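You operate a simulated robot arm through the tools that you are given. There is no shell and no other tool.

You run a simulated robot arm. Do the job below in one go: nothing can be reset, and whatever is moved stays where it is left.

JOB
Wind the disc up out of the blue bin and oil a patch on it.
Fine: open the bin lid and leave it open; the wooden bench's felt pad, oil from the white tin; put the pad back and the tin lid on again; the disc stays up on the lift plate. Set down upright: felt pad. A coat counts when it lies all over at full strength: go over it till it gets no stronger.

It is judged by the outcome, as a careful person would: the job done as asked, and still so three seconds after it is handed in. It fails if anything else is knocked over, pushed out of place, dropped, spilled or broken. Lids that push on must go on centred and level and be pressed home; caps that screw on are set level and turned clockwise until they are tight.

ROBOT AND FRAMES
A 7-joint arm with a two-finger parallel gripper on a trunk, on a base that drives. Base frame: it is fixed to the floor where the robot stands at the start and does not move with it; the origin is under the middle of the robot, x ahead of it, y to its left, z up. Lengths are in m, angles in rad, forces in N, time in s.
With the tool pointing down near the work surface it reaches from about 0.3 to 0.72 m from the robot's upright axis, wherever it stands. Its first joint turns from -2.897 to 2.897 rad. Places, roughly: bin handwheel [0.4, -2, 0.6]; bin lid [0.3, -2.1, 0.8]; disc [0.75, -2.75, 1]; felt pad [0.5, -2.75, 0.75]; lift plate [0.2, -2.1, 0.7]; white tin [0.5, -2.25, 0.75]. Payload 1.57 kg.
The TCP is the grasp point between the finger pads, 0.03 m short of the fingertips. In the tool frame z runs along the fingers and y along their closing line. Largest opening 0.08 m; finger width 0.017, thickness 0.012; the body of the gripper, 0.04 by 0.082 m, starts 0.08 m behind the TCP.
Orientation is that of the tool frame in the base frame, as a unit quaternion [x, y, z, w]. With the fingers straight down and closing along the base's y, the tool's x points along the base's -x, its y along +y and its z along -z.

CONTROLS
- The arm moves only by the tool jog_arm. Its argument "moves" is a list of rows, each a list of 7 numbers: the finger opening in m, from 0 to 0.08, then the shift along the tool's x, y, z in units of 250 mm (1.0 is 250 mm), then the turn, a rotation vector about the tool's x, y, z in units of 45 degrees (1.0 is 45 degrees). In form: [[gripper, tx, ty, tz, wx, wy, wz], ...]. A call has 1 to 20 rows; each row is the pose to reach, as a shift and turn from the pose commanded when the call began, along the tool's axes at that moment. A call with a number of a shift or a turn outside -1 to 1 is refused whole. Rows are played at 5 a second. More than 0.05 m and 0.15 rad between two rows, or a gripper value outside its range, and nothing of the call is played. Where a pose cannot be reached the arm comes as near as it can. A force on the tool above 40 N (or 10 N above the force at the start of the call, whichever is more), or a blocked arm, ends the call early, and 0.2 s more pass. The fingers move at their own pace (about 0.072 m/s each) and stop on an object; they squeeze with about 21 N. The grip force told is the motor's: it shows also when the fingers shut on nothing. Time passes only in rows, and 0.2 s behind the last, so rows that repeat a pose let the fingers close. It gives the time, the measured TCP pose, the force on the tool (base axes), the opening and the grip force at its end, in the units of the frame above (readings bear some noise), with the torque about the TCP (base axes, N m) and any sound that the robot's microphone picked up, and new pictures: "show" is both (left out), scene, wrist or none.
- Cameras (640 x 400 px; columns grow to the right, rows downward): "scene" is now at [0.0017, 0.14, 1.4028]; the picture's right is [0.01, -1.00, 0.00], its down [-0.49, -0.01, -0.87] and it looks along [0.87, 0.01, -0.49] (base axes); focal length 259 px, centre (320, 200). "wrist" rides on the gripper at [0.072, -0.007, -0.122] in the tool frame; the picture's right is [0.09, 1.00, 0.00], its down [-0.84, 0.08, -0.54] and it looks along [-0.54, 0.05, 0.84] (tool axes); focal length 238 px, centre (320, 200). There is no depth. A picture from a camera that has moved, and an enlarged one, comes with that camera's place and axes in the base frame and with its lens.
- raise_lower(by): slides the trunk up (or, below 0, down) by that many m; the arm and the scene camera ride with it, the base frame stays. It gives what a move gives, with no picture.
- steer(legs): drives the robot by 1 to 6 legs, each [ahead, left, turn to the left] in m, m and rad, along the robot's own axes; the way and the turn of a leg run together, so that a leg with both is an arc; at most 1.5 m and 3.142 rad a leg. The arm and the cameras ride along, it lands a little off, and it stops where it bumps. It gives what a move gives, and a new picture of the scene camera.
- pan_tilt(pan, tilt): turns the head with the scene camera to pan (to the left, within 1.501 rad either way) and tilt (down, from -0.506 to 1.204), counted from straight ahead of the robot. It gives what a move gives, and a new picture of the scene camera.
- inspect(camera, box): a new picture of the part [left, top, right, bottom] of that camera's present view, enlarged. The clock stands still meanwhile.
- sign_off(): hands the job in; it is judged then, once.

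Places have to be worked out from the pictures, the camera data and where the tool is seen. Open the gripper and draw the arm clear of the work before you hand the job in, unless the task says otherwise.

The tools are called after ">>>" as name(argument=value, ...) on one line, values as JSON. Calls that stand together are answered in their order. jog_arm: Moves the arm, as the interface text tells. Its arguments: {"type":"object","properties":{"moves":{"type":"array"},"show":{"type":"string","enum":["both","scene","wrist","none"]}},"required":["moves"]} The other tools are called the same way: raise_lower (by) slides the trunk up or down; steer (legs) drives the base; pan_tilt (pan, tilt) turns the head that bears the scene camera; inspect (camera, box) takes an enlarged picture of a part of a camera's view; sign_off () hands the job in.

At the start:

```text
time_s: 0.0
position: [0.3727, 0.0534, 0.9441]
ee_rot: [0.001, 1.0, 0.0, 0.0]
force: [-0.3, 0.6, 0.7]
wrist_torque: [0.02, -0.01, -0.01]
grip_width: 0.0799
gripper_force: 0.1
trunk travel left (down, up): [-0.05, 0.065]
robot x, y, heading: [0.0031, 0.0027, -0.003]
head pan, tilt: [0.016, 0.508]
```

scene: 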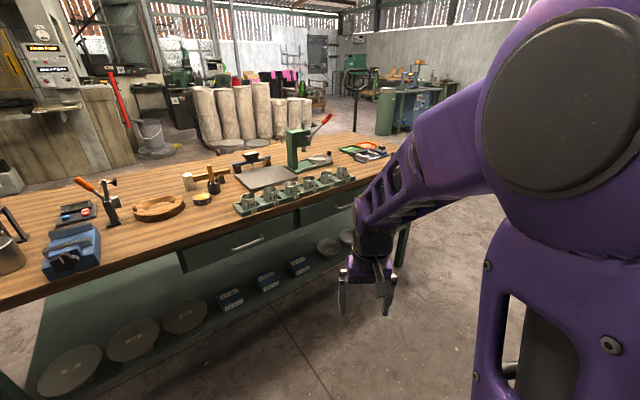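
wrist: 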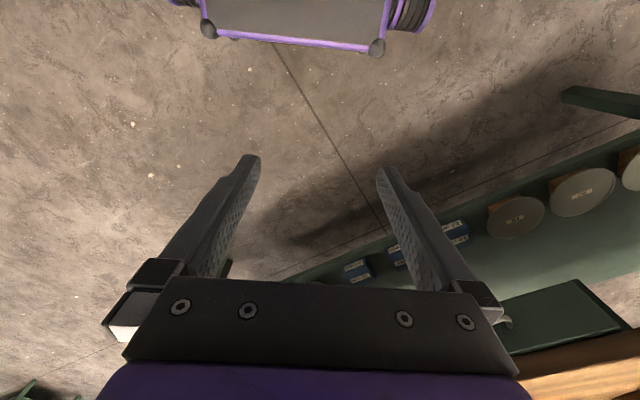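

The pictures show a workbench ahead; the job's places lie to my right around y = -2 to -2.75. I turn the head right to look there first.

>>> pan_tilt(pan=-1.3, tilt=0.4)

```text
time_s: 1.5
position: [0.3726, 0.0535, 0.9435]
ee_rot: [-0.001, 1.0, 0.001, 0.001]
force: [0.2, 0.6, -0.1]
wrist_torque: [0.03, 0.0, 0.0]
grip_width: 0.0799
gripper_force: 0.0
trunk travel left (down, up): [-0.05, 0.065]
robot x, y, heading: [0.0016, 0.0002, -0.004]
head pan, tilt: [-1.3, 0.4]
camera scene: at [-0.0643, 0.0494, 1.4127], right [-0.96, -0.27, 0.0], down [-0.1, 0.38, -0.92], along [0.25, -0.89, -0.39], focal length 259 px, centre (320, 200)
```

scene: 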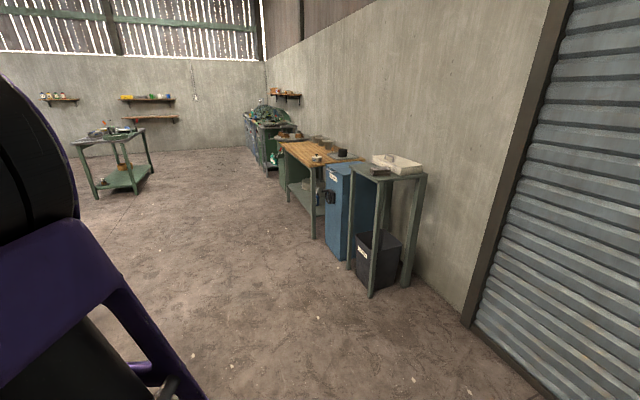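

The blue bin and a wooden bench stand in a row along the wall; I enlarge that part.

>>> inspect(camera="scene", box=[230, 90, 450, 300])

>>> inspect(camera="scene", box=[260, 125, 370, 195])

```text
1.90 times, centred on (340, 195) of scene
camera zoom: at [-0.0643, 0.0494, 1.4127], right [-0.96, -0.27, 0.0], down [-0.1, 0.38, -0.92], along [0.25, -0.89, -0.39], focal length 493 px, centre (282, 210)
```

zoom: 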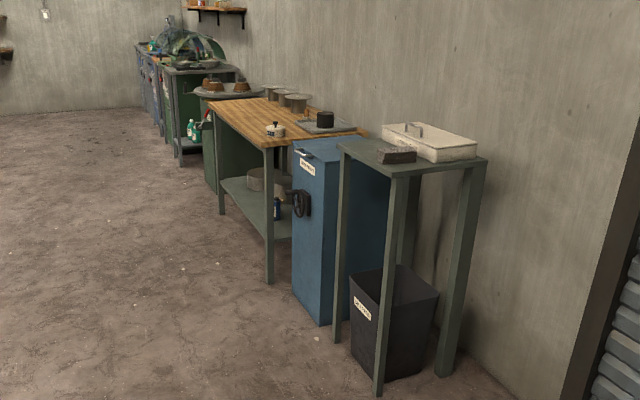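

```text
5.71 times, centred on (315, 160) of scene
camera zoom: at [-0.0643, 0.0494, 1.4127], right [-0.96, -0.27, 0.0], down [-0.1, 0.38, -0.92], along [0.25, -0.89, -0.39], focal length 1480 px, centre (349, 429)
```

zoom: 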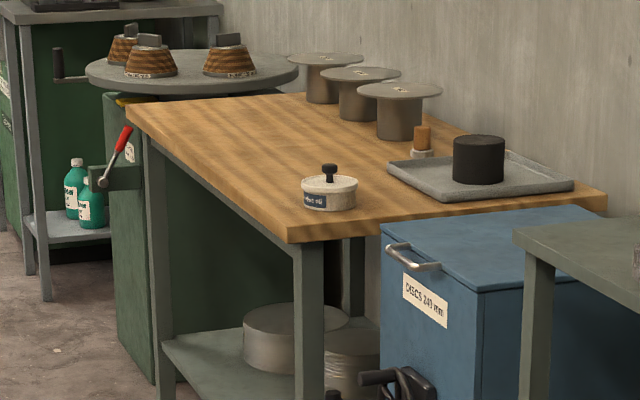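

The row of bin and bench runs diagonally along the wall; its front faces about direction (0.8, 0.58). I drive to a standoff in front of the bin, turned to face it (heading about -2.5), and look again.

>>> steer(legs=[[0, 0, -1.57], [1.4, 0.85, 0], [0.3, 0.23, -0.95]])

>>> pan_tilt(pan=0.0, tilt=0.7)

```text
refused: leg 2 is longer than a leg can be; nothing moved
```

```text
time_s: 3.0
position: [0.3733, 0.0536, 0.9436]
ee_rot: [0.0, 1.0, 0.0, 0.0]
force: [0.1, -0.6, 0.7]
wrist_torque: [-0.02, 0.01, 0.01]
grip_width: 0.0801
gripper_force: 0.1
trunk travel left (down, up): [-0.05, 0.065]
robot x, y, heading: [-0.003, 0.0012, 0.001]
head pan, tilt: [0.0, 0.7]
camera scene: at [-0.0041, 0.1385, 1.3859], right [0.0, -1.0, 0.0], down [-0.64, 0.0, -0.77], along [0.77, 0.0, -0.64], focal length 259 px, centre (320, 200)
```

scene: 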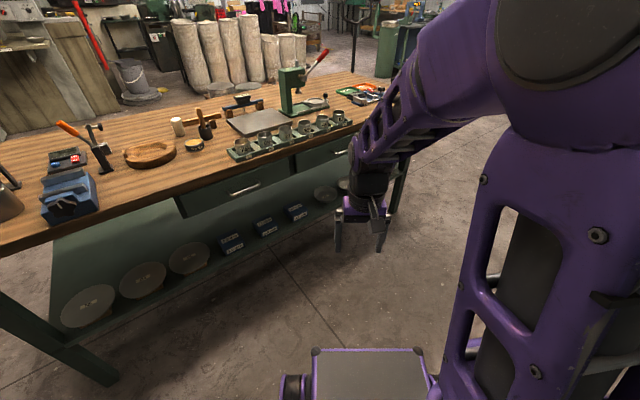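

The leg was over 1.5 m, so I split it into shorter ones.

>>> steer(legs=[[0, 0, -1.57], [0.85, 0.5, 0], [0.85, 0.55, -0.95]])

```text
time_s: 16.8
position: [0.3816, -2.0068, 0.9438]
ee_rot: [0.943, 0.334, 0.001, -0.001]
force: [-0.4, -0.4, 0.1]
wrist_torque: [-0.03, 0.02, 0.01]
grip_width: 0.08
gripper_force: 0.0
trunk travel left (down, up): [-0.05, 0.065]
robot x, y, heading: [0.6408, -1.7296, -2.461]
head pan, tilt: [0.0, 0.7]
stopped in leg 3: the robot was blocked; the commanded pose is now the measured one
camera scene: at [0.7306, -1.8374, 1.3861], right [-0.63, 0.78, 0.0], down [0.5, 0.41, -0.76], along [-0.59, -0.48, -0.64], focal length 259 px, centre (320, 200)
```

scene: 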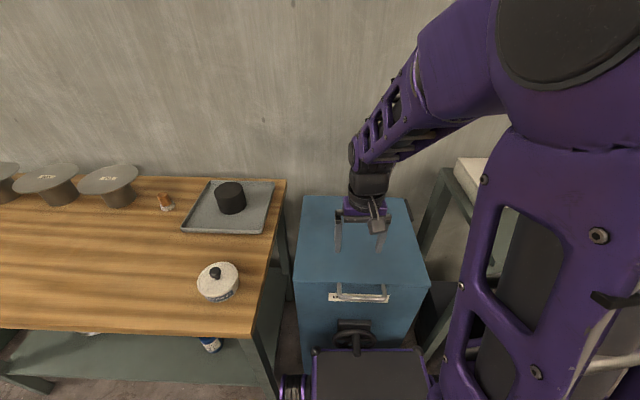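

The arc ended close in front of the bin and was blocked. I back off straight and take a look whether anything was disturbed.

>>> steer(legs=[[-0.25, 0, 0]])

>>> inspect(camera="scene", box=[160, 120, 480, 400])

```text
time_s: 18.7
position: [0.5778, -1.8492, 0.9439]
ee_rot: [0.943, 0.334, 0.0, 0.0]
force: [0.2, 0.6, 0.0]
wrist_torque: [-0.01, -0.02, 0.01]
grip_width: 0.0801
gripper_force: 0.1
trunk travel left (down, up): [-0.05, 0.065]
robot x, y, heading: [0.8354, -1.5689, -2.465]
head pan, tilt: [0.0, 0.7]
camera scene: at [0.9256, -1.6798, 1.3859], right [-0.63, 0.78, 0.0], down [0.5, 0.41, -0.76], along [-0.59, -0.48, -0.64], focal length 259 px, centre (320, 200)
```

scene: 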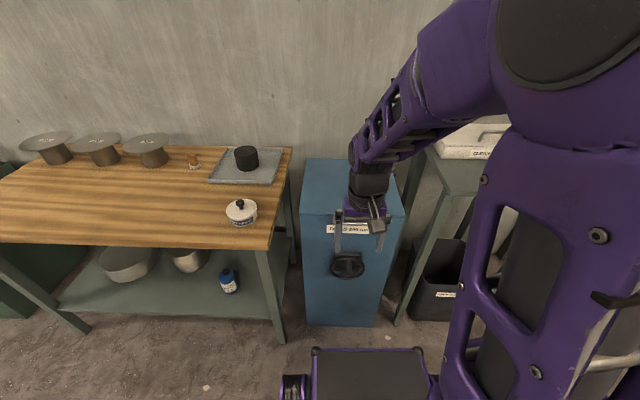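

```text
1.43 times, centred on (320, 260) of scene
camera zoom: at [0.9256, -1.6798, 1.3859], right [-0.63, 0.78, 0.0], down [0.5, 0.41, -0.76], along [-0.59, -0.48, -0.64], focal length 370 px, centre (320, 114)
```

zoom: 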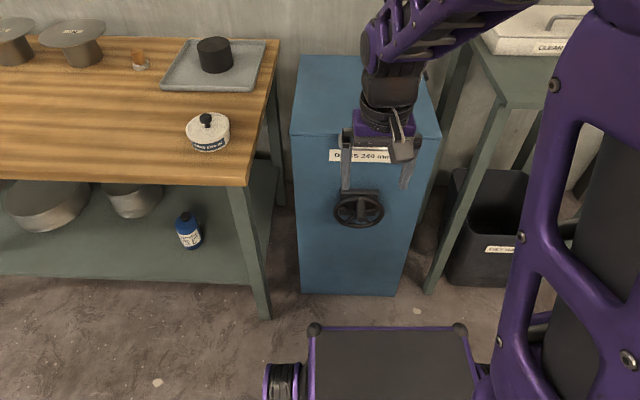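

Everything still stands. I enlarge the bench objects to tell the pad and tin apart.

>>> inspect(camera="scene", box=[170, 130, 300, 230])

>>> inspect(camera="scene", box=[290, 150, 420, 290])

```text
4.00 times, centred on (235, 180) of scene
camera zoom: at [0.9256, -1.6798, 1.3859], right [-0.63, 0.78, 0.0], down [0.5, 0.41, -0.76], along [-0.59, -0.48, -0.64], focal length 1036 px, centre (660, 280)
```

zoom: 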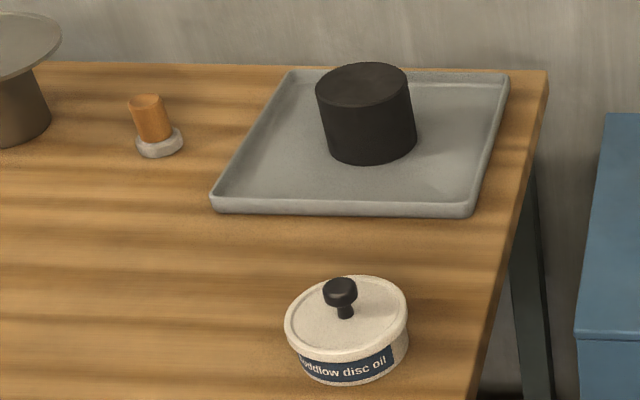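

```text
2.86 times, centred on (355, 220) of scene
camera zoom: at [0.9256, -1.6798, 1.3859], right [-0.63, 0.78, 0.0], down [0.5, 0.41, -0.76], along [-0.59, -0.48, -0.64], focal length 740 px, centre (220, 143)
```

zoom: 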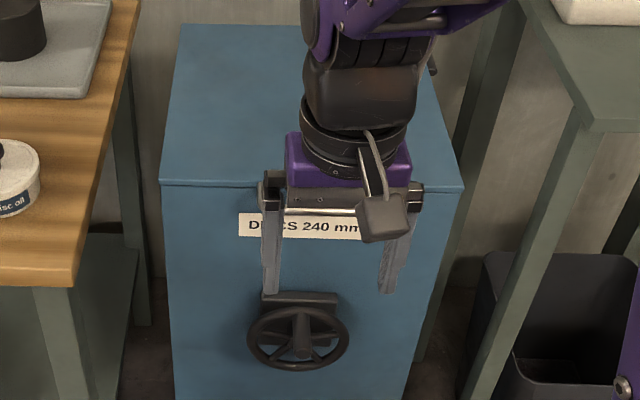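

The pad is a white felt with an orange handle near the wall; the tin ("disc oil") is at the bench's front right corner; the bin's front face is about 0.62 m ahead of my axis, top at z≈0.81. I swing the hand to the right to expose the bin's lid handle and wheel.

>>> jog_arm(moves=[[0.08, 0, -0.2, 0, 0, 0, 0], [0.08, 0, -0.4, 0, 0, 0, 0], [0.08, 0, -0.6, 0, 0, 0, 0], [0.08, 0, -0.8, 0, 0, 0, 0], [0.08, 0, -1.0, 0, 0, 0, 0]], show="scene")

>>> inspect(camera="scene", box=[290, 150, 420, 290])

```text
time_s: 19.9
position: [0.4176, -1.6539, 0.9437]
ee_rot: [0.942, 0.334, 0.001, 0.0]
force: [0.1, 0.2, -0.2]
wrist_torque: [0.01, 0.02, -0.01]
grip_width: 0.08
gripper_force: 0.1
trunk travel left (down, up): [-0.05, 0.065]
robot x, y, heading: [0.8284, -1.5737, -2.461]
head pan, tilt: [0.0, 0.7]
camera scene: at [0.9258, -1.6799, 1.3858], right [-0.63, 0.78, 0.0], down [0.5, 0.41, -0.77], along [-0.59, -0.48, -0.64], focal length 259 px, centre (320, 200)
```

scene: 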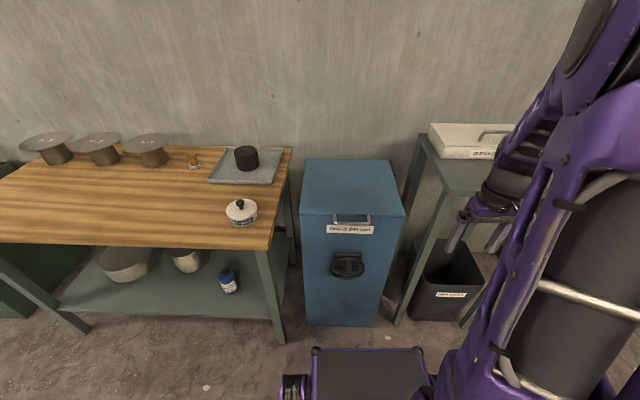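

```text
2.86 times, centred on (355, 220) of scene
camera zoom: at [0.9258, -1.6799, 1.3858], right [-0.63, 0.78, 0.0], down [0.5, 0.41, -0.77], along [-0.59, -0.48, -0.64], focal length 740 px, centre (220, 143)
```

zoom: 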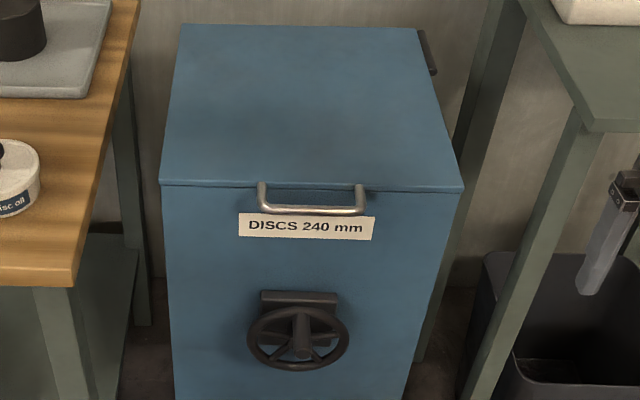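

The lid has a bar handle on its front edge and the handwheel sits mid-front below it. I bring the hand in front of the bin pitched 45° forward so the wrist camera can look at the wheel and handle closely.

>>> jog_arm(moves=[[0.08, -0.035, 0.12, 0.1, 0, -0.125, 0], [0.08, -0.07, 0.24, 0.2, 0, -0.25, 0], [0.08, -0.105, 0.36, 0.3, 0, -0.375, 0], [0.08, -0.14, 0.48, 0.4, 0, -0.5, 0], [0.08, -0.175, 0.6, 0.5, 0, -0.625, 0], [0.08, -0.21, 0.72, 0.6, 0, -0.75, 0], [0.08, -0.245, 0.84, 0.7, 0, -0.875, 0], [0.08, -0.28, 0.96, 0.8, 0, -1.0, 0]], show="both")

>>> inspect(camera="wrist", box=[100, 0, 540, 300])

```text
time_s: 21.7
position: [0.5161, -1.8862, 0.7438]
ee_rot: [0.871, 0.309, -0.36, 0.128]
force: [-0.2, -0.1, 0.2]
wrist_torque: [-0.01, -0.03, 0.02]
grip_width: 0.0803
gripper_force: 0.0
trunk travel left (down, up): [-0.05, 0.065]
robot x, y, heading: [0.83, -1.5764, -2.463]
head pan, tilt: [0.0, 0.7]
camera scene: at [0.9257, -1.6794, 1.386], right [-0.63, 0.78, 0.0], down [0.5, 0.4, -0.77], along [-0.59, -0.48, -0.64], focal length 259 px, centre (320, 200)
camera wrist: at [0.6187, -1.7941, 0.7795], right [0.68, -0.73, -0.06], down [-0.11, -0.19, 0.98], along [-0.73, -0.65, -0.21], focal length 238 px, centre (320, 200)
```

scene: 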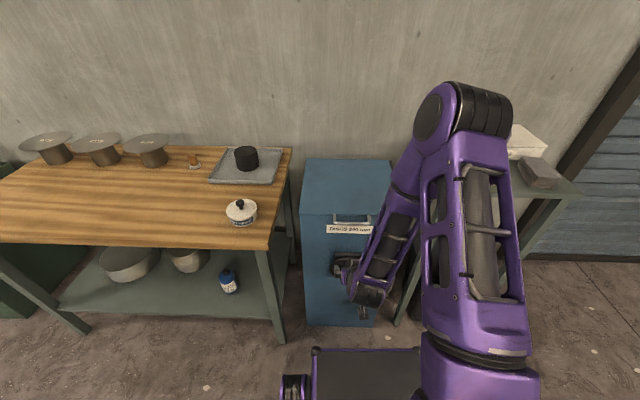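
wrist: 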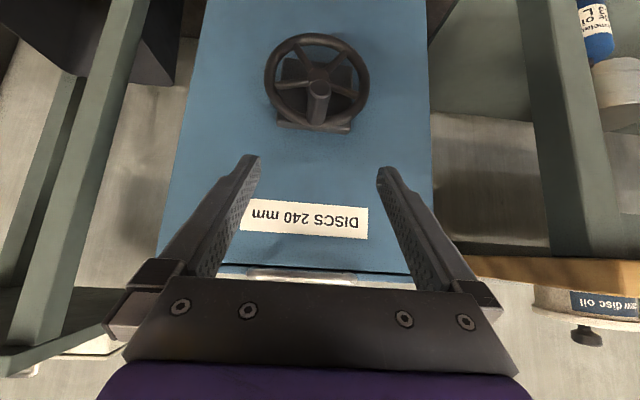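

```text
1.33 times, centred on (320, 150) of wrist
camera zoom: at [0.6187, -1.7941, 0.7795], right [0.68, -0.73, -0.06], down [-0.11, -0.19, 0.98], along [-0.73, -0.65, -0.21], focal length 318 px, centre (320, 267)
```

zoom: 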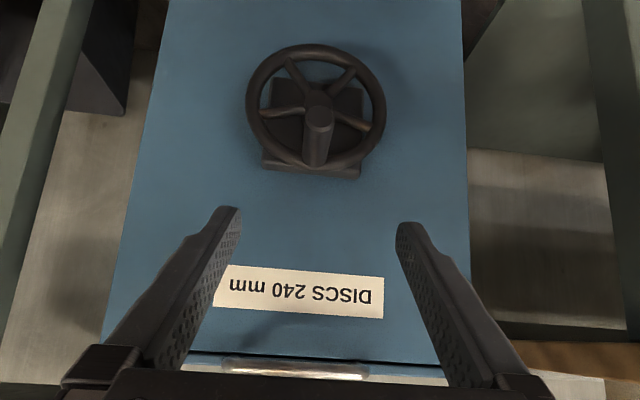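

The wheel has a crank peg at its 12 o'clock (peg about u 0.50–0.56 ahead of my axis, z≈0.63; wheel centre z≈0.57, radius≈0.06), and the lid bar is at u≈0.565, z≈0.806. For the lid I turn the hand 90° about its own axis so that the fingers close vertically, rising a bit.

>>> jog_arm(moves=[[0.08, -0.04, 0, -0.04, 0, 0, 0.167], [0.08, -0.08, 0, -0.08, 0, 0, 0.333], [0.08, -0.12, 0, -0.12, 0, 0, 0.5], [0.08, -0.16, 0, -0.16, 0, 0, 0.667], [0.08, -0.2, 0, -0.2, 0, 0, 0.833], [0.08, -0.226, 0, -0.226, 0, 0, 1.0]], show="none")

>>> jog_arm(moves=[[0.08, 0, 0, 0, 0, 0, 0.167], [0.08, 0, 0, 0, 0, 0, 0.333], [0.08, 0, 0, 0, 0, 0, 0.5], [0.08, 0, 0, 0, 0, 0, 0.667], [0.08, 0, 0, 0, 0, 0, 0.833], [0.08, 0, 0, 0, 0, 0, 1.0]], show="both")

```text
time_s: 23.1
position: [0.5155, -1.8849, 0.8238]
ee_rot: [0.923, -0.05, -0.283, 0.256]
force: [0.6, 0.4, 0.8]
wrist_torque: [0.01, 0.0, -0.01]
grip_width: 0.0799
gripper_force: 0.0
trunk travel left (down, up): [-0.05, 0.065]
robot x, y, heading: [0.8361, -1.572, -2.458]
head pan, tilt: [0.0, 0.7]
```

```text
time_s: 24.5
position: [0.5146, -1.8866, 0.8241]
ee_rot: [0.834, -0.398, -0.164, 0.345]
force: [-0.4, 1.0, -0.2]
wrist_torque: [-0.03, -0.02, -0.03]
grip_width: 0.0801
gripper_force: 0.0
trunk travel left (down, up): [-0.05, 0.065]
robot x, y, heading: [0.8307, -1.5757, -2.465]
head pan, tilt: [0.0, 0.7]
camera scene: at [0.9257, -1.6797, 1.3859], right [-0.63, 0.78, 0.0], down [0.5, 0.41, -0.76], along [-0.59, -0.48, -0.64], focal length 259 px, centre (320, 200)
camera wrist: at [0.6313, -1.8837, 0.9051], right [-0.49, -0.51, 0.7], down [-0.27, 0.86, 0.44], along [-0.83, 0.02, -0.56], focal length 238 px, centre (320, 200)
```

scene: 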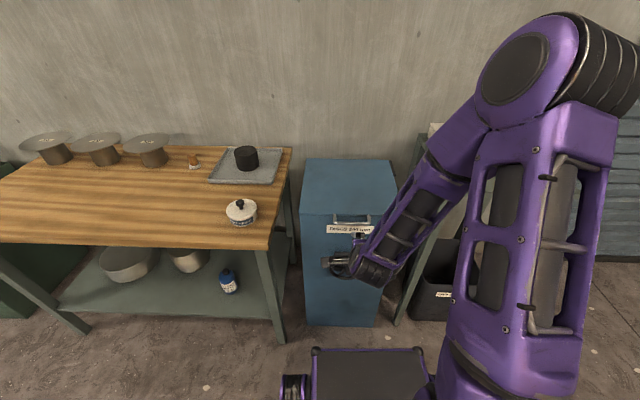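
wrist: 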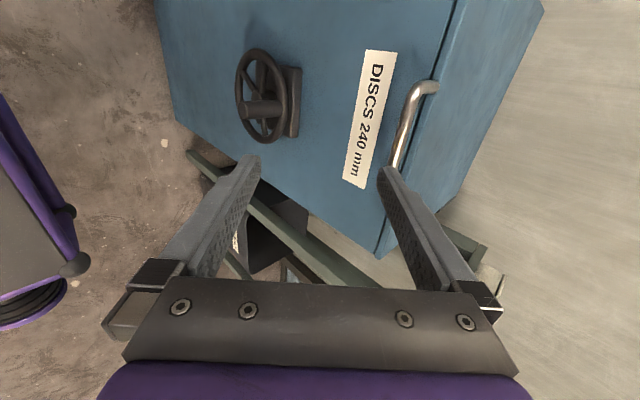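

The tool now closes in the vertical plane and the wrist view confirms the bar at u≈0.566, z≈0.806. I pitch up to 20° below horizontal and line up 8 cm short of the bar.

>>> jog_arm(moves=[[0.07, 0, 0.04, 0.028, -0.14, 0, 0], [0.07, 0, 0.08, 0.056, -0.28, 0, 0], [0.07, 0, 0.12, 0.085, -0.42, 0, 0], [0.07, 0, 0.164, 0.113, -0.556, 0, 0], [0.07, 0, 0.164, 0.113, -0.556, 0, 0]], show="both")

```text
time_s: 25.7
position: [0.477, -1.916, 0.8323]
ee_rot: [0.738, -0.353, -0.247, 0.519]
force: [-0.9, -0.2, 0.0]
wrist_torque: [0.02, -0.01, 0.0]
grip_width: 0.0698
gripper_force: 0.0
trunk travel left (down, up): [-0.05, 0.065]
robot x, y, heading: [0.8322, -1.5758, -2.464]
head pan, tilt: [0.0, 0.7]
camera scene: at [0.9256, -1.6798, 1.3859], right [-0.63, 0.78, 0.0], down [0.5, 0.41, -0.76], along [-0.59, -0.48, -0.64], focal length 259 px, centre (320, 200)
camera wrist: at [0.6135, -1.8979, 0.8685], right [-0.21, -0.28, 0.94], down [-0.15, 0.95, 0.26], along [-0.97, -0.09, -0.24], focal length 238 px, centre (320, 200)
```

scene: 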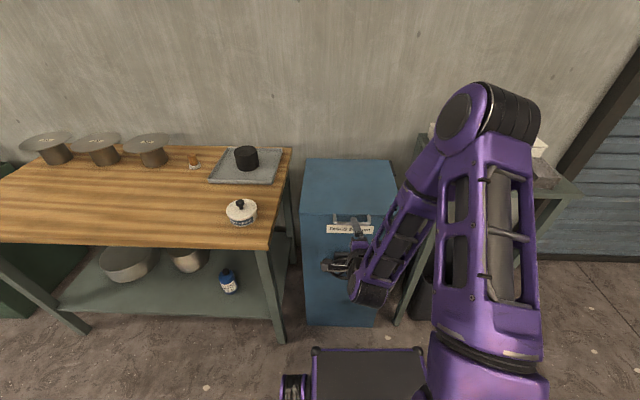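
wrist: 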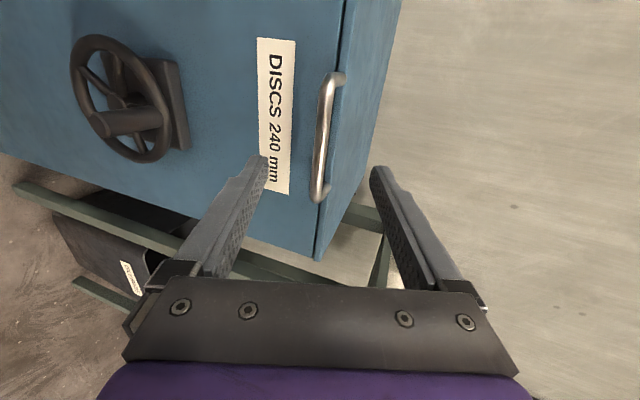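

The bar lies centrally between the open fingers. I advance 7.2 cm along the tool and then close on it.

>>> jog_arm(moves=[[0.07, 0, 0, 0.1, 0, 0, 0], [0.07, 0, 0, 0.2, 0, 0, 0], [0.07, 0, 0, 0.288, 0, 0, 0], [0.07, 0, 0, 0.288, 0, 0, 0]], show="wrist")

```text
time_s: 26.7
position: [0.424, -1.9593, 0.808]
ee_rot: [0.739, -0.352, -0.248, 0.517]
force: [-0.2, -0.2, 0.8]
wrist_torque: [-0.01, 0.02, -0.01]
grip_width: 0.07
gripper_force: 0.2
trunk travel left (down, up): [-0.05, 0.065]
robot x, y, heading: [0.8309, -1.5727, -2.463]
head pan, tilt: [0.0, 0.7]
camera wrist: at [0.5608, -1.9405, 0.8438], right [-0.21, -0.29, 0.94], down [-0.15, 0.95, 0.26], along [-0.97, -0.09, -0.24], focal length 238 px, centre (320, 200)
```

wrist: 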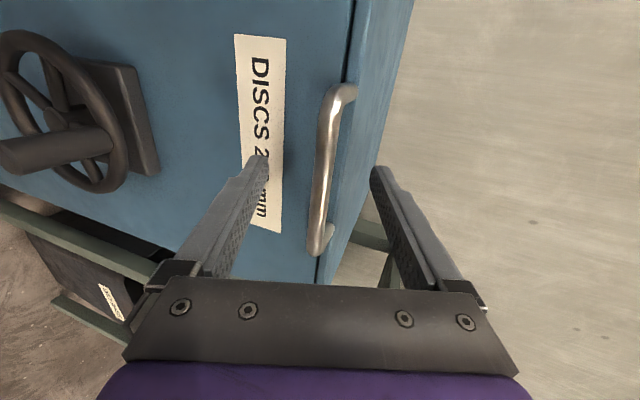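

The bar is between the fingers; I close the grip.

>>> jog_arm(moves=[[0.0, 0, 0, 0, 0, 0, 0], [0.0, 0, 0, 0, 0, 0, 0], [0.0, 0, 0, 0, 0, 0, 0], [0.0, 0, 0, 0, 0, 0, 0]], show="wrist")

```text
time_s: 27.7
position: [0.4251, -1.959, 0.8094]
ee_rot: [0.739, -0.353, -0.247, 0.518]
force: [-1.8, -3.2, 5.0]
wrist_torque: [-0.3, -0.14, -0.13]
grip_width: 0.0117
gripper_force: 29.0
trunk travel left (down, up): [-0.05, 0.065]
robot x, y, heading: [0.8322, -1.5729, -2.464]
head pan, tilt: [0.0, 0.7]
camera wrist: at [0.5607, -1.9406, 0.8446], right [-0.21, -0.28, 0.94], down [-0.15, 0.95, 0.26], along [-0.97, -0.09, -0.24], focal length 238 px, centre (320, 200)
```

wrist: 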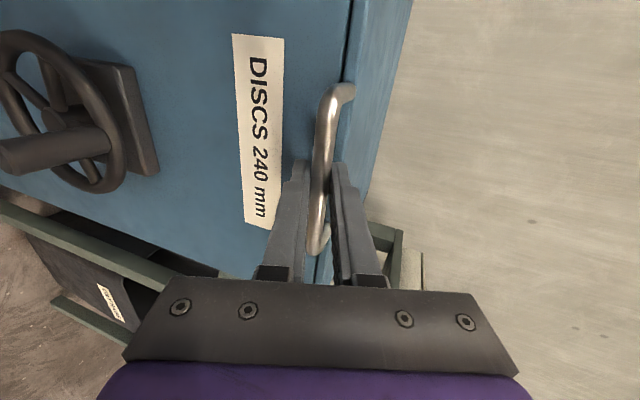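

Gripped, but to swing the lid past vertical the hinge (≈0.93 m ahead) must be nearer. I release, back off, raise the hand above lid level, and will then drive closer.

>>> jog_arm(moves=[[0.07, 0, 0, 0, 0, 0, 0], [0.07, 0, 0, 0, 0, 0, 0], [0.07, 0, 0, -0.16, 0, 0, 0], [0.07, 0, 0, -0.32, 0, 0, 0], [0.07, 0, 0.19, -0.39, 0, 0, 0], [0.07, 0, 0.38, -0.46, 0, 0, 0], [0.07, 0, 0.57, -0.53, 0, 0, 0], [0.07, 0, 0.75, -0.59, 0, 0, 0]], show="none")

>>> steer(legs=[[0.13, 0, 0]])

```text
refused: row 5 steps farther than a row can; nothing moved
```

```text
time_s: 28.5
position: [0.4156, -1.967, 0.8054]
ee_rot: [0.744, -0.355, -0.242, 0.512]
force: [16.6, 17.7, 21.8]
wrist_torque: [-0.48, -0.3, -0.15]
grip_width: 0.0118
gripper_force: 28.7
trunk travel left (down, up): [-0.05, 0.065]
robot x, y, heading: [0.8131, -1.5899, -2.456]
head pan, tilt: [0.0, 0.7]
stopped in leg 1: the force on the tool passed its limit at 148 N (the readings are from after the stop); the commanded pose is now the measured one
camera scene: at [0.9089, -1.6926, 1.3857], right [-0.63, 0.78, 0.0], down [0.5, 0.4, -0.77], along [-0.6, -0.48, -0.64], focal length 259 px, centre (320, 200)
```

scene: 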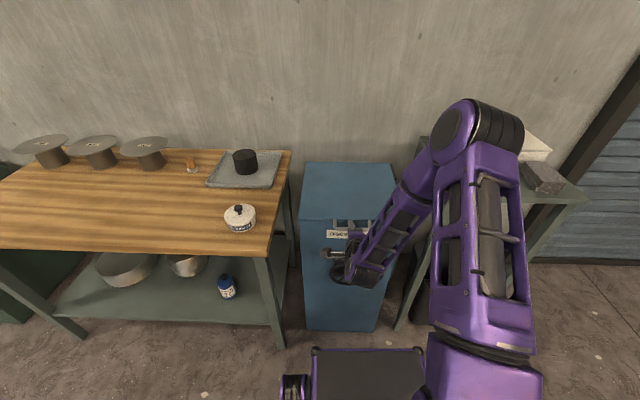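

The jog was refused (one step slightly over 5 cm), and the drive therefore pushed with the bar still gripped and stopped after 2 cm on force; the bin looks unmoved. I open and withdraw now, alone, with smaller steps.

>>> jog_arm(moves=[[0.07, 0, 0, 0, 0, 0, 0], [0.07, 0, 0, 0, 0, 0, 0], [0.07, 0, 0, 0, 0, 0, 0], [0.07, 0, 0, -0.16, 0, 0, 0], [0.07, 0, 0, -0.32, 0, 0, 0], [0.07, 0, 0.15, -0.37, 0, 0, 0], [0.07, 0, 0.3, -0.43, 0, 0, 0], [0.07, 0, 0.45, -0.48, 0, 0, 0], [0.07, 0, 0.6, -0.53, 0, 0, 0], [0.07, 0, 0.75, -0.59, 0, 0, 0]], show="both")

```text
time_s: 29.0
position: [0.4231, -1.9608, 0.7944]
ee_rot: [0.753, -0.358, -0.237, 0.499]
force: [24.6, 23.1, -1.9]
wrist_torque: [-0.47, 0.14, -0.26]
grip_width: 0.0573
gripper_force: 0.0
trunk travel left (down, up): [-0.05, 0.065]
robot x, y, heading: [0.8149, -1.5876, -2.46]
head pan, tilt: [0.0, 0.7]
stopped in row 2: the force on the tool passed its limit at 48 N (the readings are from after the stop); the commanded pose is now the measured one
camera scene: at [0.909, -1.6928, 1.3856], right [-0.63, 0.78, 0.0], down [0.5, 0.4, -0.77], along [-0.6, -0.48, -0.64], focal length 259 px, centre (320, 200)
camera wrist: at [0.5572, -1.9434, 0.8365], right [-0.24, -0.32, 0.92], down [-0.17, 0.95, 0.28], along [-0.96, -0.08, -0.28], focal length 238 px, centre (320, 200)
```

scene: 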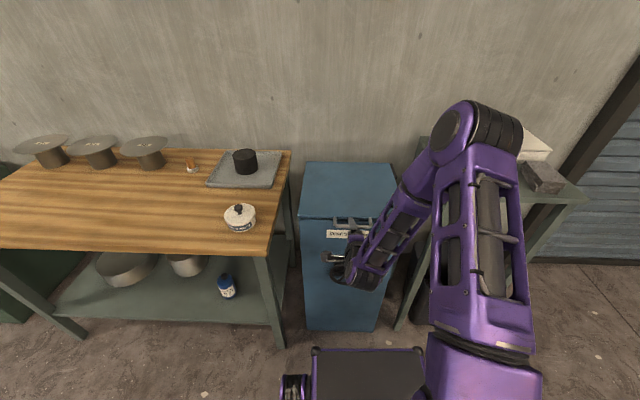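
wrist: 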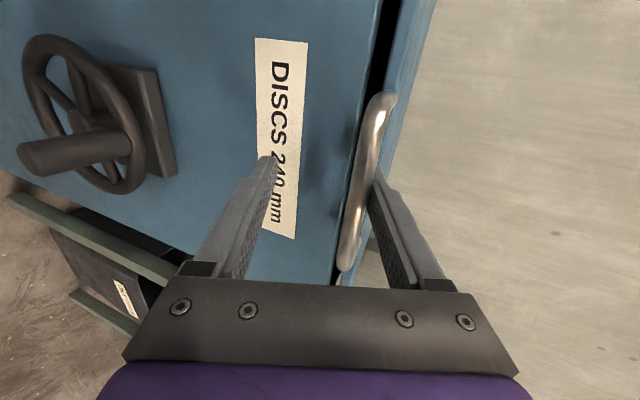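

The fingertips press on the bin face. I pull straight back along the tool axis first.

>>> jog_arm(moves=[[0.06, 0, 0, -0.08, 0, 0, 0], [0.07, 0, 0, -0.2, 0, 0, 0], [0.07, 0, 0, -0.36, 0, 0, 0]], show="both")

```text
time_s: 29.8
position: [0.4772, -1.9167, 0.8299]
ee_rot: [0.749, -0.356, -0.239, 0.505]
force: [-0.1, -0.2, 0.0]
wrist_torque: [-0.03, -0.01, -0.01]
grip_width: 0.0702
gripper_force: 0.0
out of reach, approached as far as the arm can: row 3
trunk travel left (down, up): [-0.05, 0.065]
robot x, y, heading: [0.8113, -1.5876, -2.454]
head pan, tilt: [0.0, 0.7]
camera scene: at [0.9067, -1.6949, 1.3858], right [-0.63, 0.78, 0.0], down [0.5, 0.41, -0.76], along [-0.59, -0.48, -0.64], focal length 259 px, centre (320, 200)
camera wrist: at [0.6123, -1.8993, 0.8687], right [-0.23, -0.31, 0.92], down [-0.16, 0.95, 0.28], along [-0.96, -0.09, -0.27], focal length 238 px, centre (320, 200)
```

scene: 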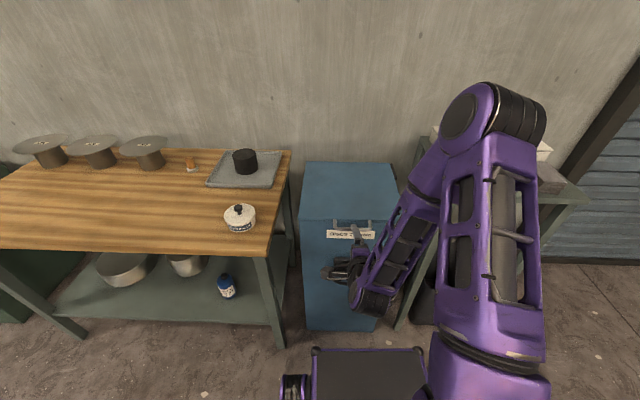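
wrist: 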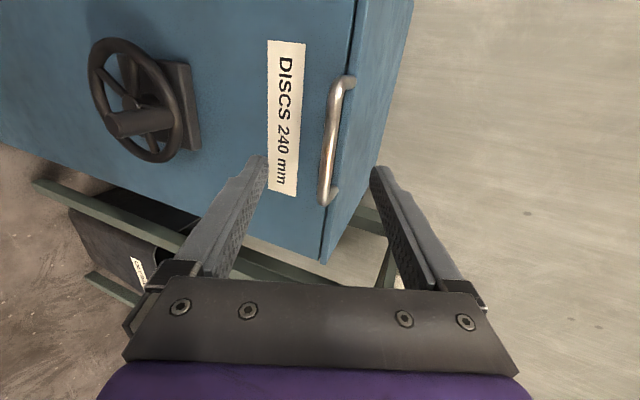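

Clear again and the lid is shut, nothing damaged. I raise the hand 20 cm and pitch it to about 45° down, for gripping the bar from above after moving closer.

>>> jog_arm(moves=[[0.07, 0, 0.149, -0.059, 0.11, 0, 0], [0.07, 0, 0.298, -0.118, 0.22, 0, 0], [0.07, 0, 0.446, -0.178, 0.33, 0, 0], [0.07, 0, 0.595, -0.237, 0.44, 0, 0], [0.07, 0, 0.744, -0.296, 0.55, 0, 0], [0.07, 0, 0.744, -0.296, 0.55, 0, 0]], show="none")

```text
time_s: 31.2
position: [0.4716, -1.9121, 1.0069]
ee_rot: [0.842, -0.401, -0.164, 0.321]
force: [0.3, 0.3, 0.4]
wrist_torque: [0.02, 0.04, 0.0]
grip_width: 0.0699
gripper_force: 0.0
out of reach, approached as far as the arm can: row 1, 2, 5, 6
trunk travel left (down, up): [-0.05, 0.065]
robot x, y, heading: [0.8157, -1.5869, -2.462]
head pan, tilt: [0.0, 0.7]
```

Hand is at z≈1.01, well above the lid. Now I drive forward 0.12 m.

>>> steer(legs=[[0.12, 0, 0]])

```text
time_s: 32.5
position: [0.3788, -1.9876, 1.0086]
ee_rot: [0.84, -0.405, -0.164, 0.323]
force: [0.5, 0.5, -0.8]
wrist_torque: [0.01, 0.02, -0.01]
grip_width: 0.0701
gripper_force: 0.1
trunk travel left (down, up): [-0.05, 0.065]
robot x, y, heading: [0.7208, -1.6651, -2.464]
head pan, tilt: [0.0, 0.7]
camera scene: at [0.8069, -1.7609, 1.3895], right [-0.52, 0.85, 0.0], down [0.52, 0.32, -0.79], along [-0.68, -0.41, -0.61], focal length 259 px, centre (320, 200)
```

scene: 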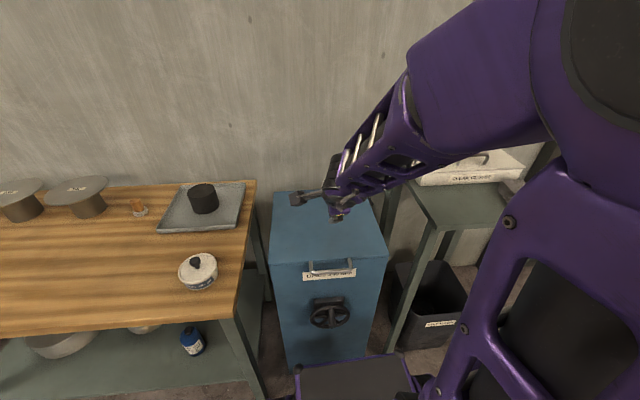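

I am closer now; the head camera seems to have turned a little, so I reset it and look again.

>>> pan_tilt(pan=0.0, tilt=0.75)

```text
time_s: 33.1
position: [0.38, -1.987, 1.0055]
ee_rot: [0.84, -0.406, -0.163, 0.322]
force: [0.8, -1.3, 0.5]
wrist_torque: [0.0, -0.03, -0.04]
grip_width: 0.0698
gripper_force: 0.0
trunk travel left (down, up): [-0.05, 0.065]
robot x, y, heading: [0.7196, -1.6642, -2.465]
head pan, tilt: [0.0, 0.75]
camera scene: at [0.8077, -1.7623, 1.3893], right [-0.54, 0.84, 0.0], down [0.52, 0.33, -0.79], along [-0.67, -0.42, -0.61], focal length 259 px, centre (320, 200)
```

scene: 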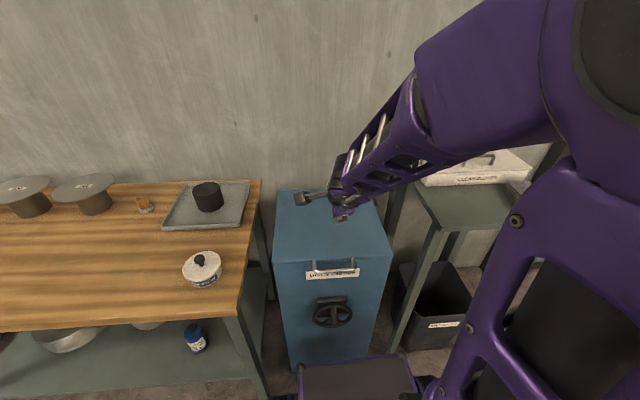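

The bar is at (0.425, -1.960, 0.806) in the base frame, so the bin hasn't moved. I bring the hand back and down, pitch 60°, to 8 cm short of the bar along the tool, with a narrower opening to fit between bar and lid edge.

>>> jog_arm(moves=[[0.05, 0, -0.155, 0.035, 0.07, 0, 0], [0.045, 0, -0.31, 0.07, 0.14, 0, 0], [0.036, 0, -0.465, 0.105, 0.2, 0, 0], [0.036, 0, -0.619, 0.14, 0.27, 0, 0], [0.036, 0, -0.619, 0.14, 0.27, 0, 0]], show="both")

```text
time_s: 34.3
position: [0.4385, -1.9453, 0.8807]
ee_rot: [0.869, -0.421, -0.119, 0.232]
force: [0.5, -0.1, 0.1]
wrist_torque: [0.01, -0.01, 0.0]
grip_width: 0.0361
gripper_force: 0.0
out of reach, approached as far as the arm can: row 3, 4, 5
trunk travel left (down, up): [-0.05, 0.065]
robot x, y, heading: [0.722, -1.6665, -2.464]
head pan, tilt: [0.0, 0.75]
camera scene: at [0.8162, -1.7681, 1.3816], right [-0.63, 0.78, 0.0], down [0.53, 0.43, -0.73], along [-0.57, -0.46, -0.68], focal length 259 px, centre (320, 200)
camera wrist: at [0.535, -1.9601, 0.9821], right [-0.62, -0.61, 0.5], down [-0.35, 0.78, 0.52], along [-0.71, 0.14, -0.69], focal length 238 px, centre (320, 200)
```

scene: 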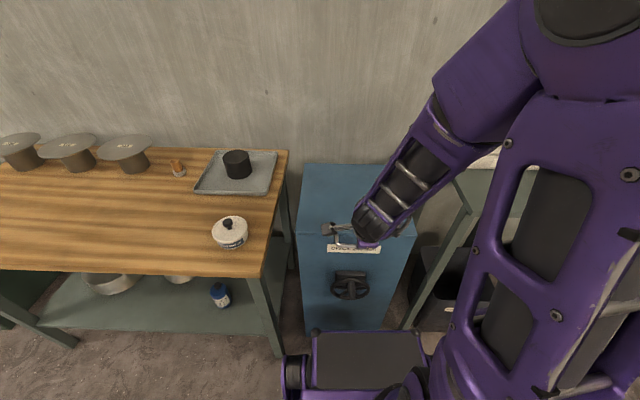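
wrist: 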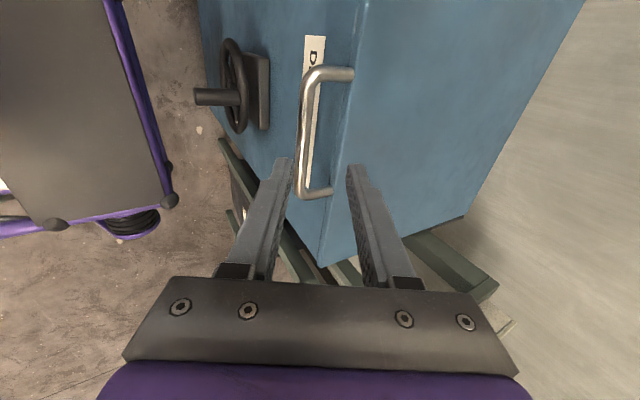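

The arm's near limit left the tool about 2 cm off in its closing direction. I correct that while descending 3 cm, then check before straddling.

>>> jog_arm(moves=[[0.036, 0, -0.04, 0.05, 0, 0, 0], [0.036, 0, -0.076, 0.1, 0, 0, 0], [0.036, 0, -0.076, 0.1, 0, 0, 0]], show="wrist")

```text
time_s: 35.1
position: [0.4355, -1.9464, 0.8502]
ee_rot: [0.869, -0.421, -0.12, 0.231]
force: [-0.4, -0.9, 0.6]
wrist_torque: [0.01, 0.02, -0.01]
grip_width: 0.0359
gripper_force: 0.1
out of reach, approached as far as the arm can: row 1, 2, 3
trunk travel left (down, up): [-0.05, 0.065]
robot x, y, heading: [0.7224, -1.6627, -2.463]
head pan, tilt: [0.0, 0.75]
camera wrist: at [0.5332, -1.9627, 0.9507], right [-0.61, -0.61, 0.5], down [-0.35, 0.78, 0.52], along [-0.71, 0.14, -0.69], focal length 238 px, centre (320, 200)
```

wrist: 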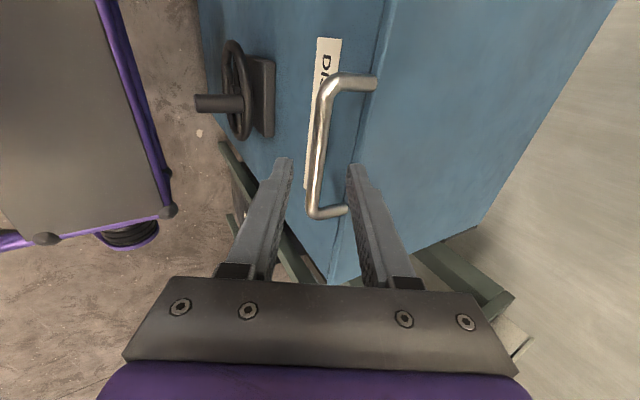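

The bar is now nearly centred between the fingers. I shift slightly and lower 3.8 cm over it, then check.

>>> jog_arm(moves=[[0.034, 0, -0.03, 0.05, 0, 0, 0], [0.034, 0, -0.03, 0.1, 0, 0, 0], [0.034, 0, -0.03, 0.15, 0, 0, 0], [0.034, 0, -0.03, 0.15, 0, 0, 0]], show="wrist")

```text
time_s: 36.1
position: [0.4246, -1.9543, 0.8129]
ee_rot: [0.869, -0.42, -0.12, 0.233]
force: [-0.2, -0.1, -0.2]
wrist_torque: [0.01, -0.02, 0.0]
grip_width: 0.0339
gripper_force: 0.1
trunk travel left (down, up): [-0.05, 0.065]
robot x, y, heading: [0.7192, -1.664, -2.459]
head pan, tilt: [0.0, 0.75]
camera wrist: at [0.5232, -1.9699, 0.914], right [-0.62, -0.61, 0.5], down [-0.35, 0.78, 0.52], along [-0.71, 0.14, -0.69], focal length 238 px, centre (320, 200)
```

wrist: 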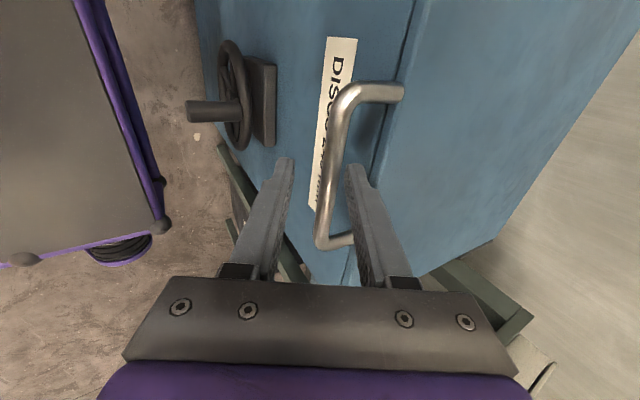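

Bar sits between the fingers; I close on it.

>>> jog_arm(moves=[[0.0, 0, 0, 0, 0, 0, 0], [0.0, 0, 0, 0, 0, 0, 0], [0.0, 0, 0, 0, 0, 0, 0]], show="wrist")

```text
time_s: 36.9
position: [0.4204, -1.9573, 0.817]
ee_rot: [0.868, -0.419, -0.124, 0.237]
force: [-19.3, -19.3, 22.0]
wrist_torque: [-0.44, 0.18, -0.31]
grip_width: 0.0118
gripper_force: 29.0
trunk travel left (down, up): [-0.05, 0.065]
robot x, y, heading: [0.721, -1.664, -2.46]
head pan, tilt: [0.0, 0.75]
camera wrist: at [0.52, -1.9728, 0.9161], right [-0.61, -0.6, 0.51], down [-0.34, 0.78, 0.52], along [-0.71, 0.14, -0.69], focal length 238 px, centre (320, 200)
```

wrist: 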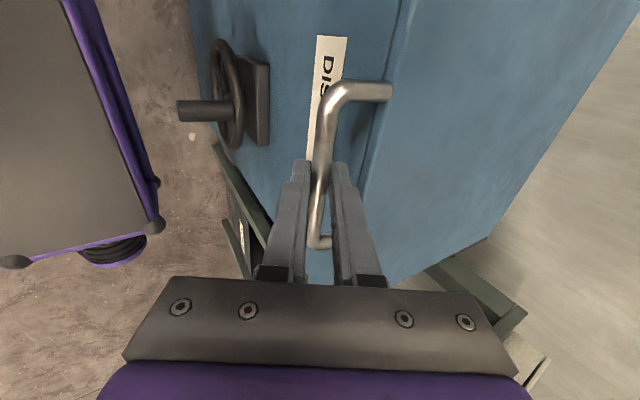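

Gripped (12 mm bar). I now swing the lid up along its hinge arc (hinge judged 0.37 m beyond the bar) for the first 20° and check the forces.

>>> jog_arm(moves=[[0.0, 0, 0.05, -0.05, 0, 0, 0], [0.0, 0, 0.099, -0.111, 0, 0, 0], [0.0, 0, 0.182, -0.211, 0, 0, 0], [0.0, 0, 0.273, -0.303, 0, 0, 0], [0.0, 0, 0.371, -0.388, 0, 0, 0]], show="both")

```text
time_s: 38.1
position: [0.3985, -1.98, 0.9465]
ee_rot: [0.872, -0.411, -0.125, 0.235]
force: [-5.5, -10.7, -6.6]
wrist_torque: [0.15, 0.16, -0.61]
grip_width: 0.0123
gripper_force: 29.6
out of reach, approached as far as the arm can: row 4
trunk travel left (down, up): [-0.05, 0.065]
robot x, y, heading: [0.7234, -1.6589, -2.464]
head pan, tilt: [0.0, 0.75]
camera scene: at [0.815, -1.7701, 1.3813], right [-0.63, 0.78, 0.0], down [0.53, 0.43, -0.73], along [-0.57, -0.46, -0.68], focal length 259 px, centre (320, 200)
camera wrist: at [0.4982, -1.9927, 1.0449], right [-0.6, -0.62, 0.51], down [-0.36, 0.77, 0.53], along [-0.72, 0.13, -0.68], focal length 238 px, centre (320, 200)
```

scene: 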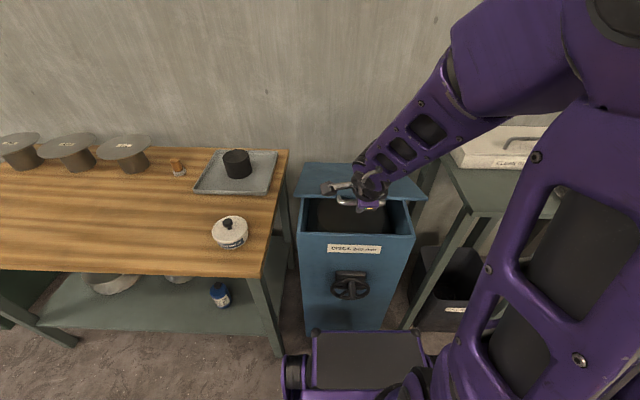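
wrist: 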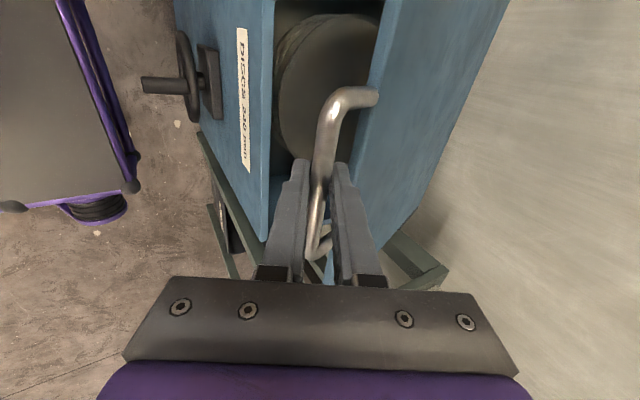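

The lid lifts nicely with small forces and a dark disc is visible in the bin. I continue the arc to about 55°.

>>> jog_arm(moves=[[0.0, 0, 0.08, -0.05, 0, 0, 0], [0.0, 0, 0.16, -0.097, 0, 0, 0], [0.0, 0, 0.332, -0.175, 0, 0, 0], [0.0, 0, 0.502, -0.238, 0, 0, 0], [0.0, 0, 0.679, -0.28, 0, 0, 0], [0.0, 0, 0.86, -0.301, 0, 0, 0]], show="both")

```text
time_s: 39.5
position: [0.286, -2.0658, 1.1195]
ee_rot: [0.868, -0.422, -0.12, 0.233]
force: [-1.1, 17.7, 14.3]
wrist_torque: [-0.5, -0.32, -0.17]
grip_width: 0.0115
gripper_force: 29.3
trunk travel left (down, up): [-0.05, 0.065]
robot x, y, heading: [0.7254, -1.6605, -2.465]
head pan, tilt: [0.0, 0.75]
camera scene: at [0.8167, -1.7656, 1.3818], right [-0.63, 0.78, 0.0], down [0.53, 0.43, -0.73], along [-0.57, -0.46, -0.68], focal length 259 px, centre (320, 200)
camera wrist: at [0.3841, -2.0812, 1.2201], right [-0.62, -0.61, 0.5], down [-0.35, 0.78, 0.52], along [-0.71, 0.14, -0.69], focal length 238 px, centre (320, 200)
```

scene: 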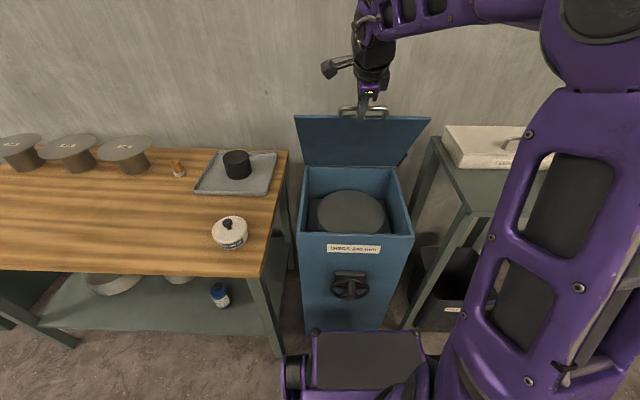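
wrist: 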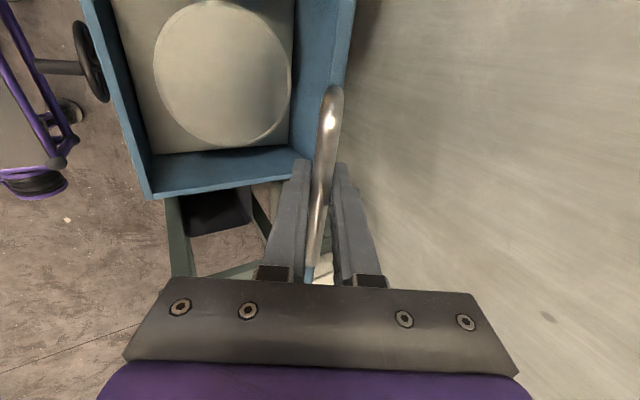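

The disc on its lift plate is visible. Refit hinge: u≈0.81, z≈0.79, radius 0.394; the lid is at ~53°. I continue to ~75° easing the tool pitch up.

>>> jog_arm(moves=[[0.0, -0.01, 0.107, -0.001, -0.03, 0, 0], [0.0, -0.016, 0.214, -0.003, -0.067, 0, 0], [0.0, -0.016, 0.404, 0.023, -0.133, 0, 0], [0.0, -0.016, 0.591, 0.072, -0.2, 0, 0]], show="both")

```text
time_s: 40.5
position: [0.1775, -2.1493, 1.1794]
ee_rot: [0.847, -0.41, -0.152, 0.302]
force: [-6.6, 10.1, 9.1]
wrist_torque: [-0.82, -0.46, 0.0]
grip_width: 0.0123
gripper_force: 29.1
trunk travel left (down, up): [-0.05, 0.065]
robot x, y, heading: [0.7221, -1.6635, -2.461]
head pan, tilt: [0.0, 0.75]
camera scene: at [0.8163, -1.7663, 1.3818], right [-0.63, 0.78, 0.0], down [0.53, 0.43, -0.73], along [-0.57, -0.46, -0.68], focal length 259 px, centre (320, 200)
camera wrist: at [0.2868, -2.1544, 1.267], right [-0.54, -0.55, 0.63], down [-0.29, 0.83, 0.48], along [-0.79, 0.08, -0.61], focal length 238 px, centre (320, 200)
```

scene: 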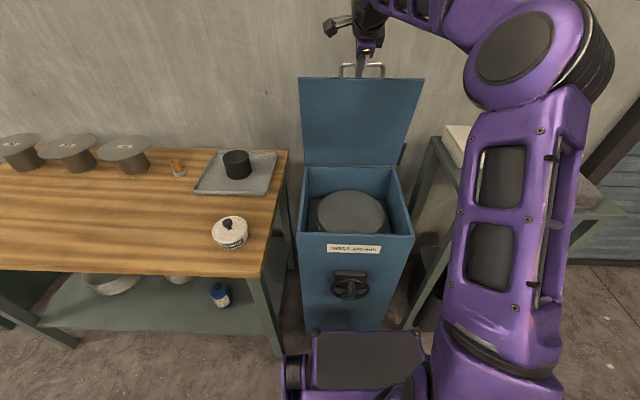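
wrist: 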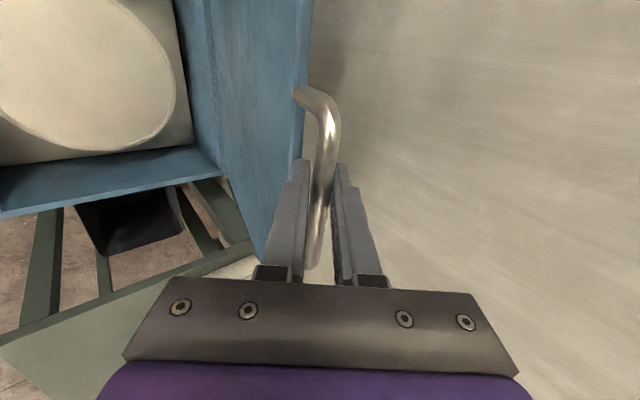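

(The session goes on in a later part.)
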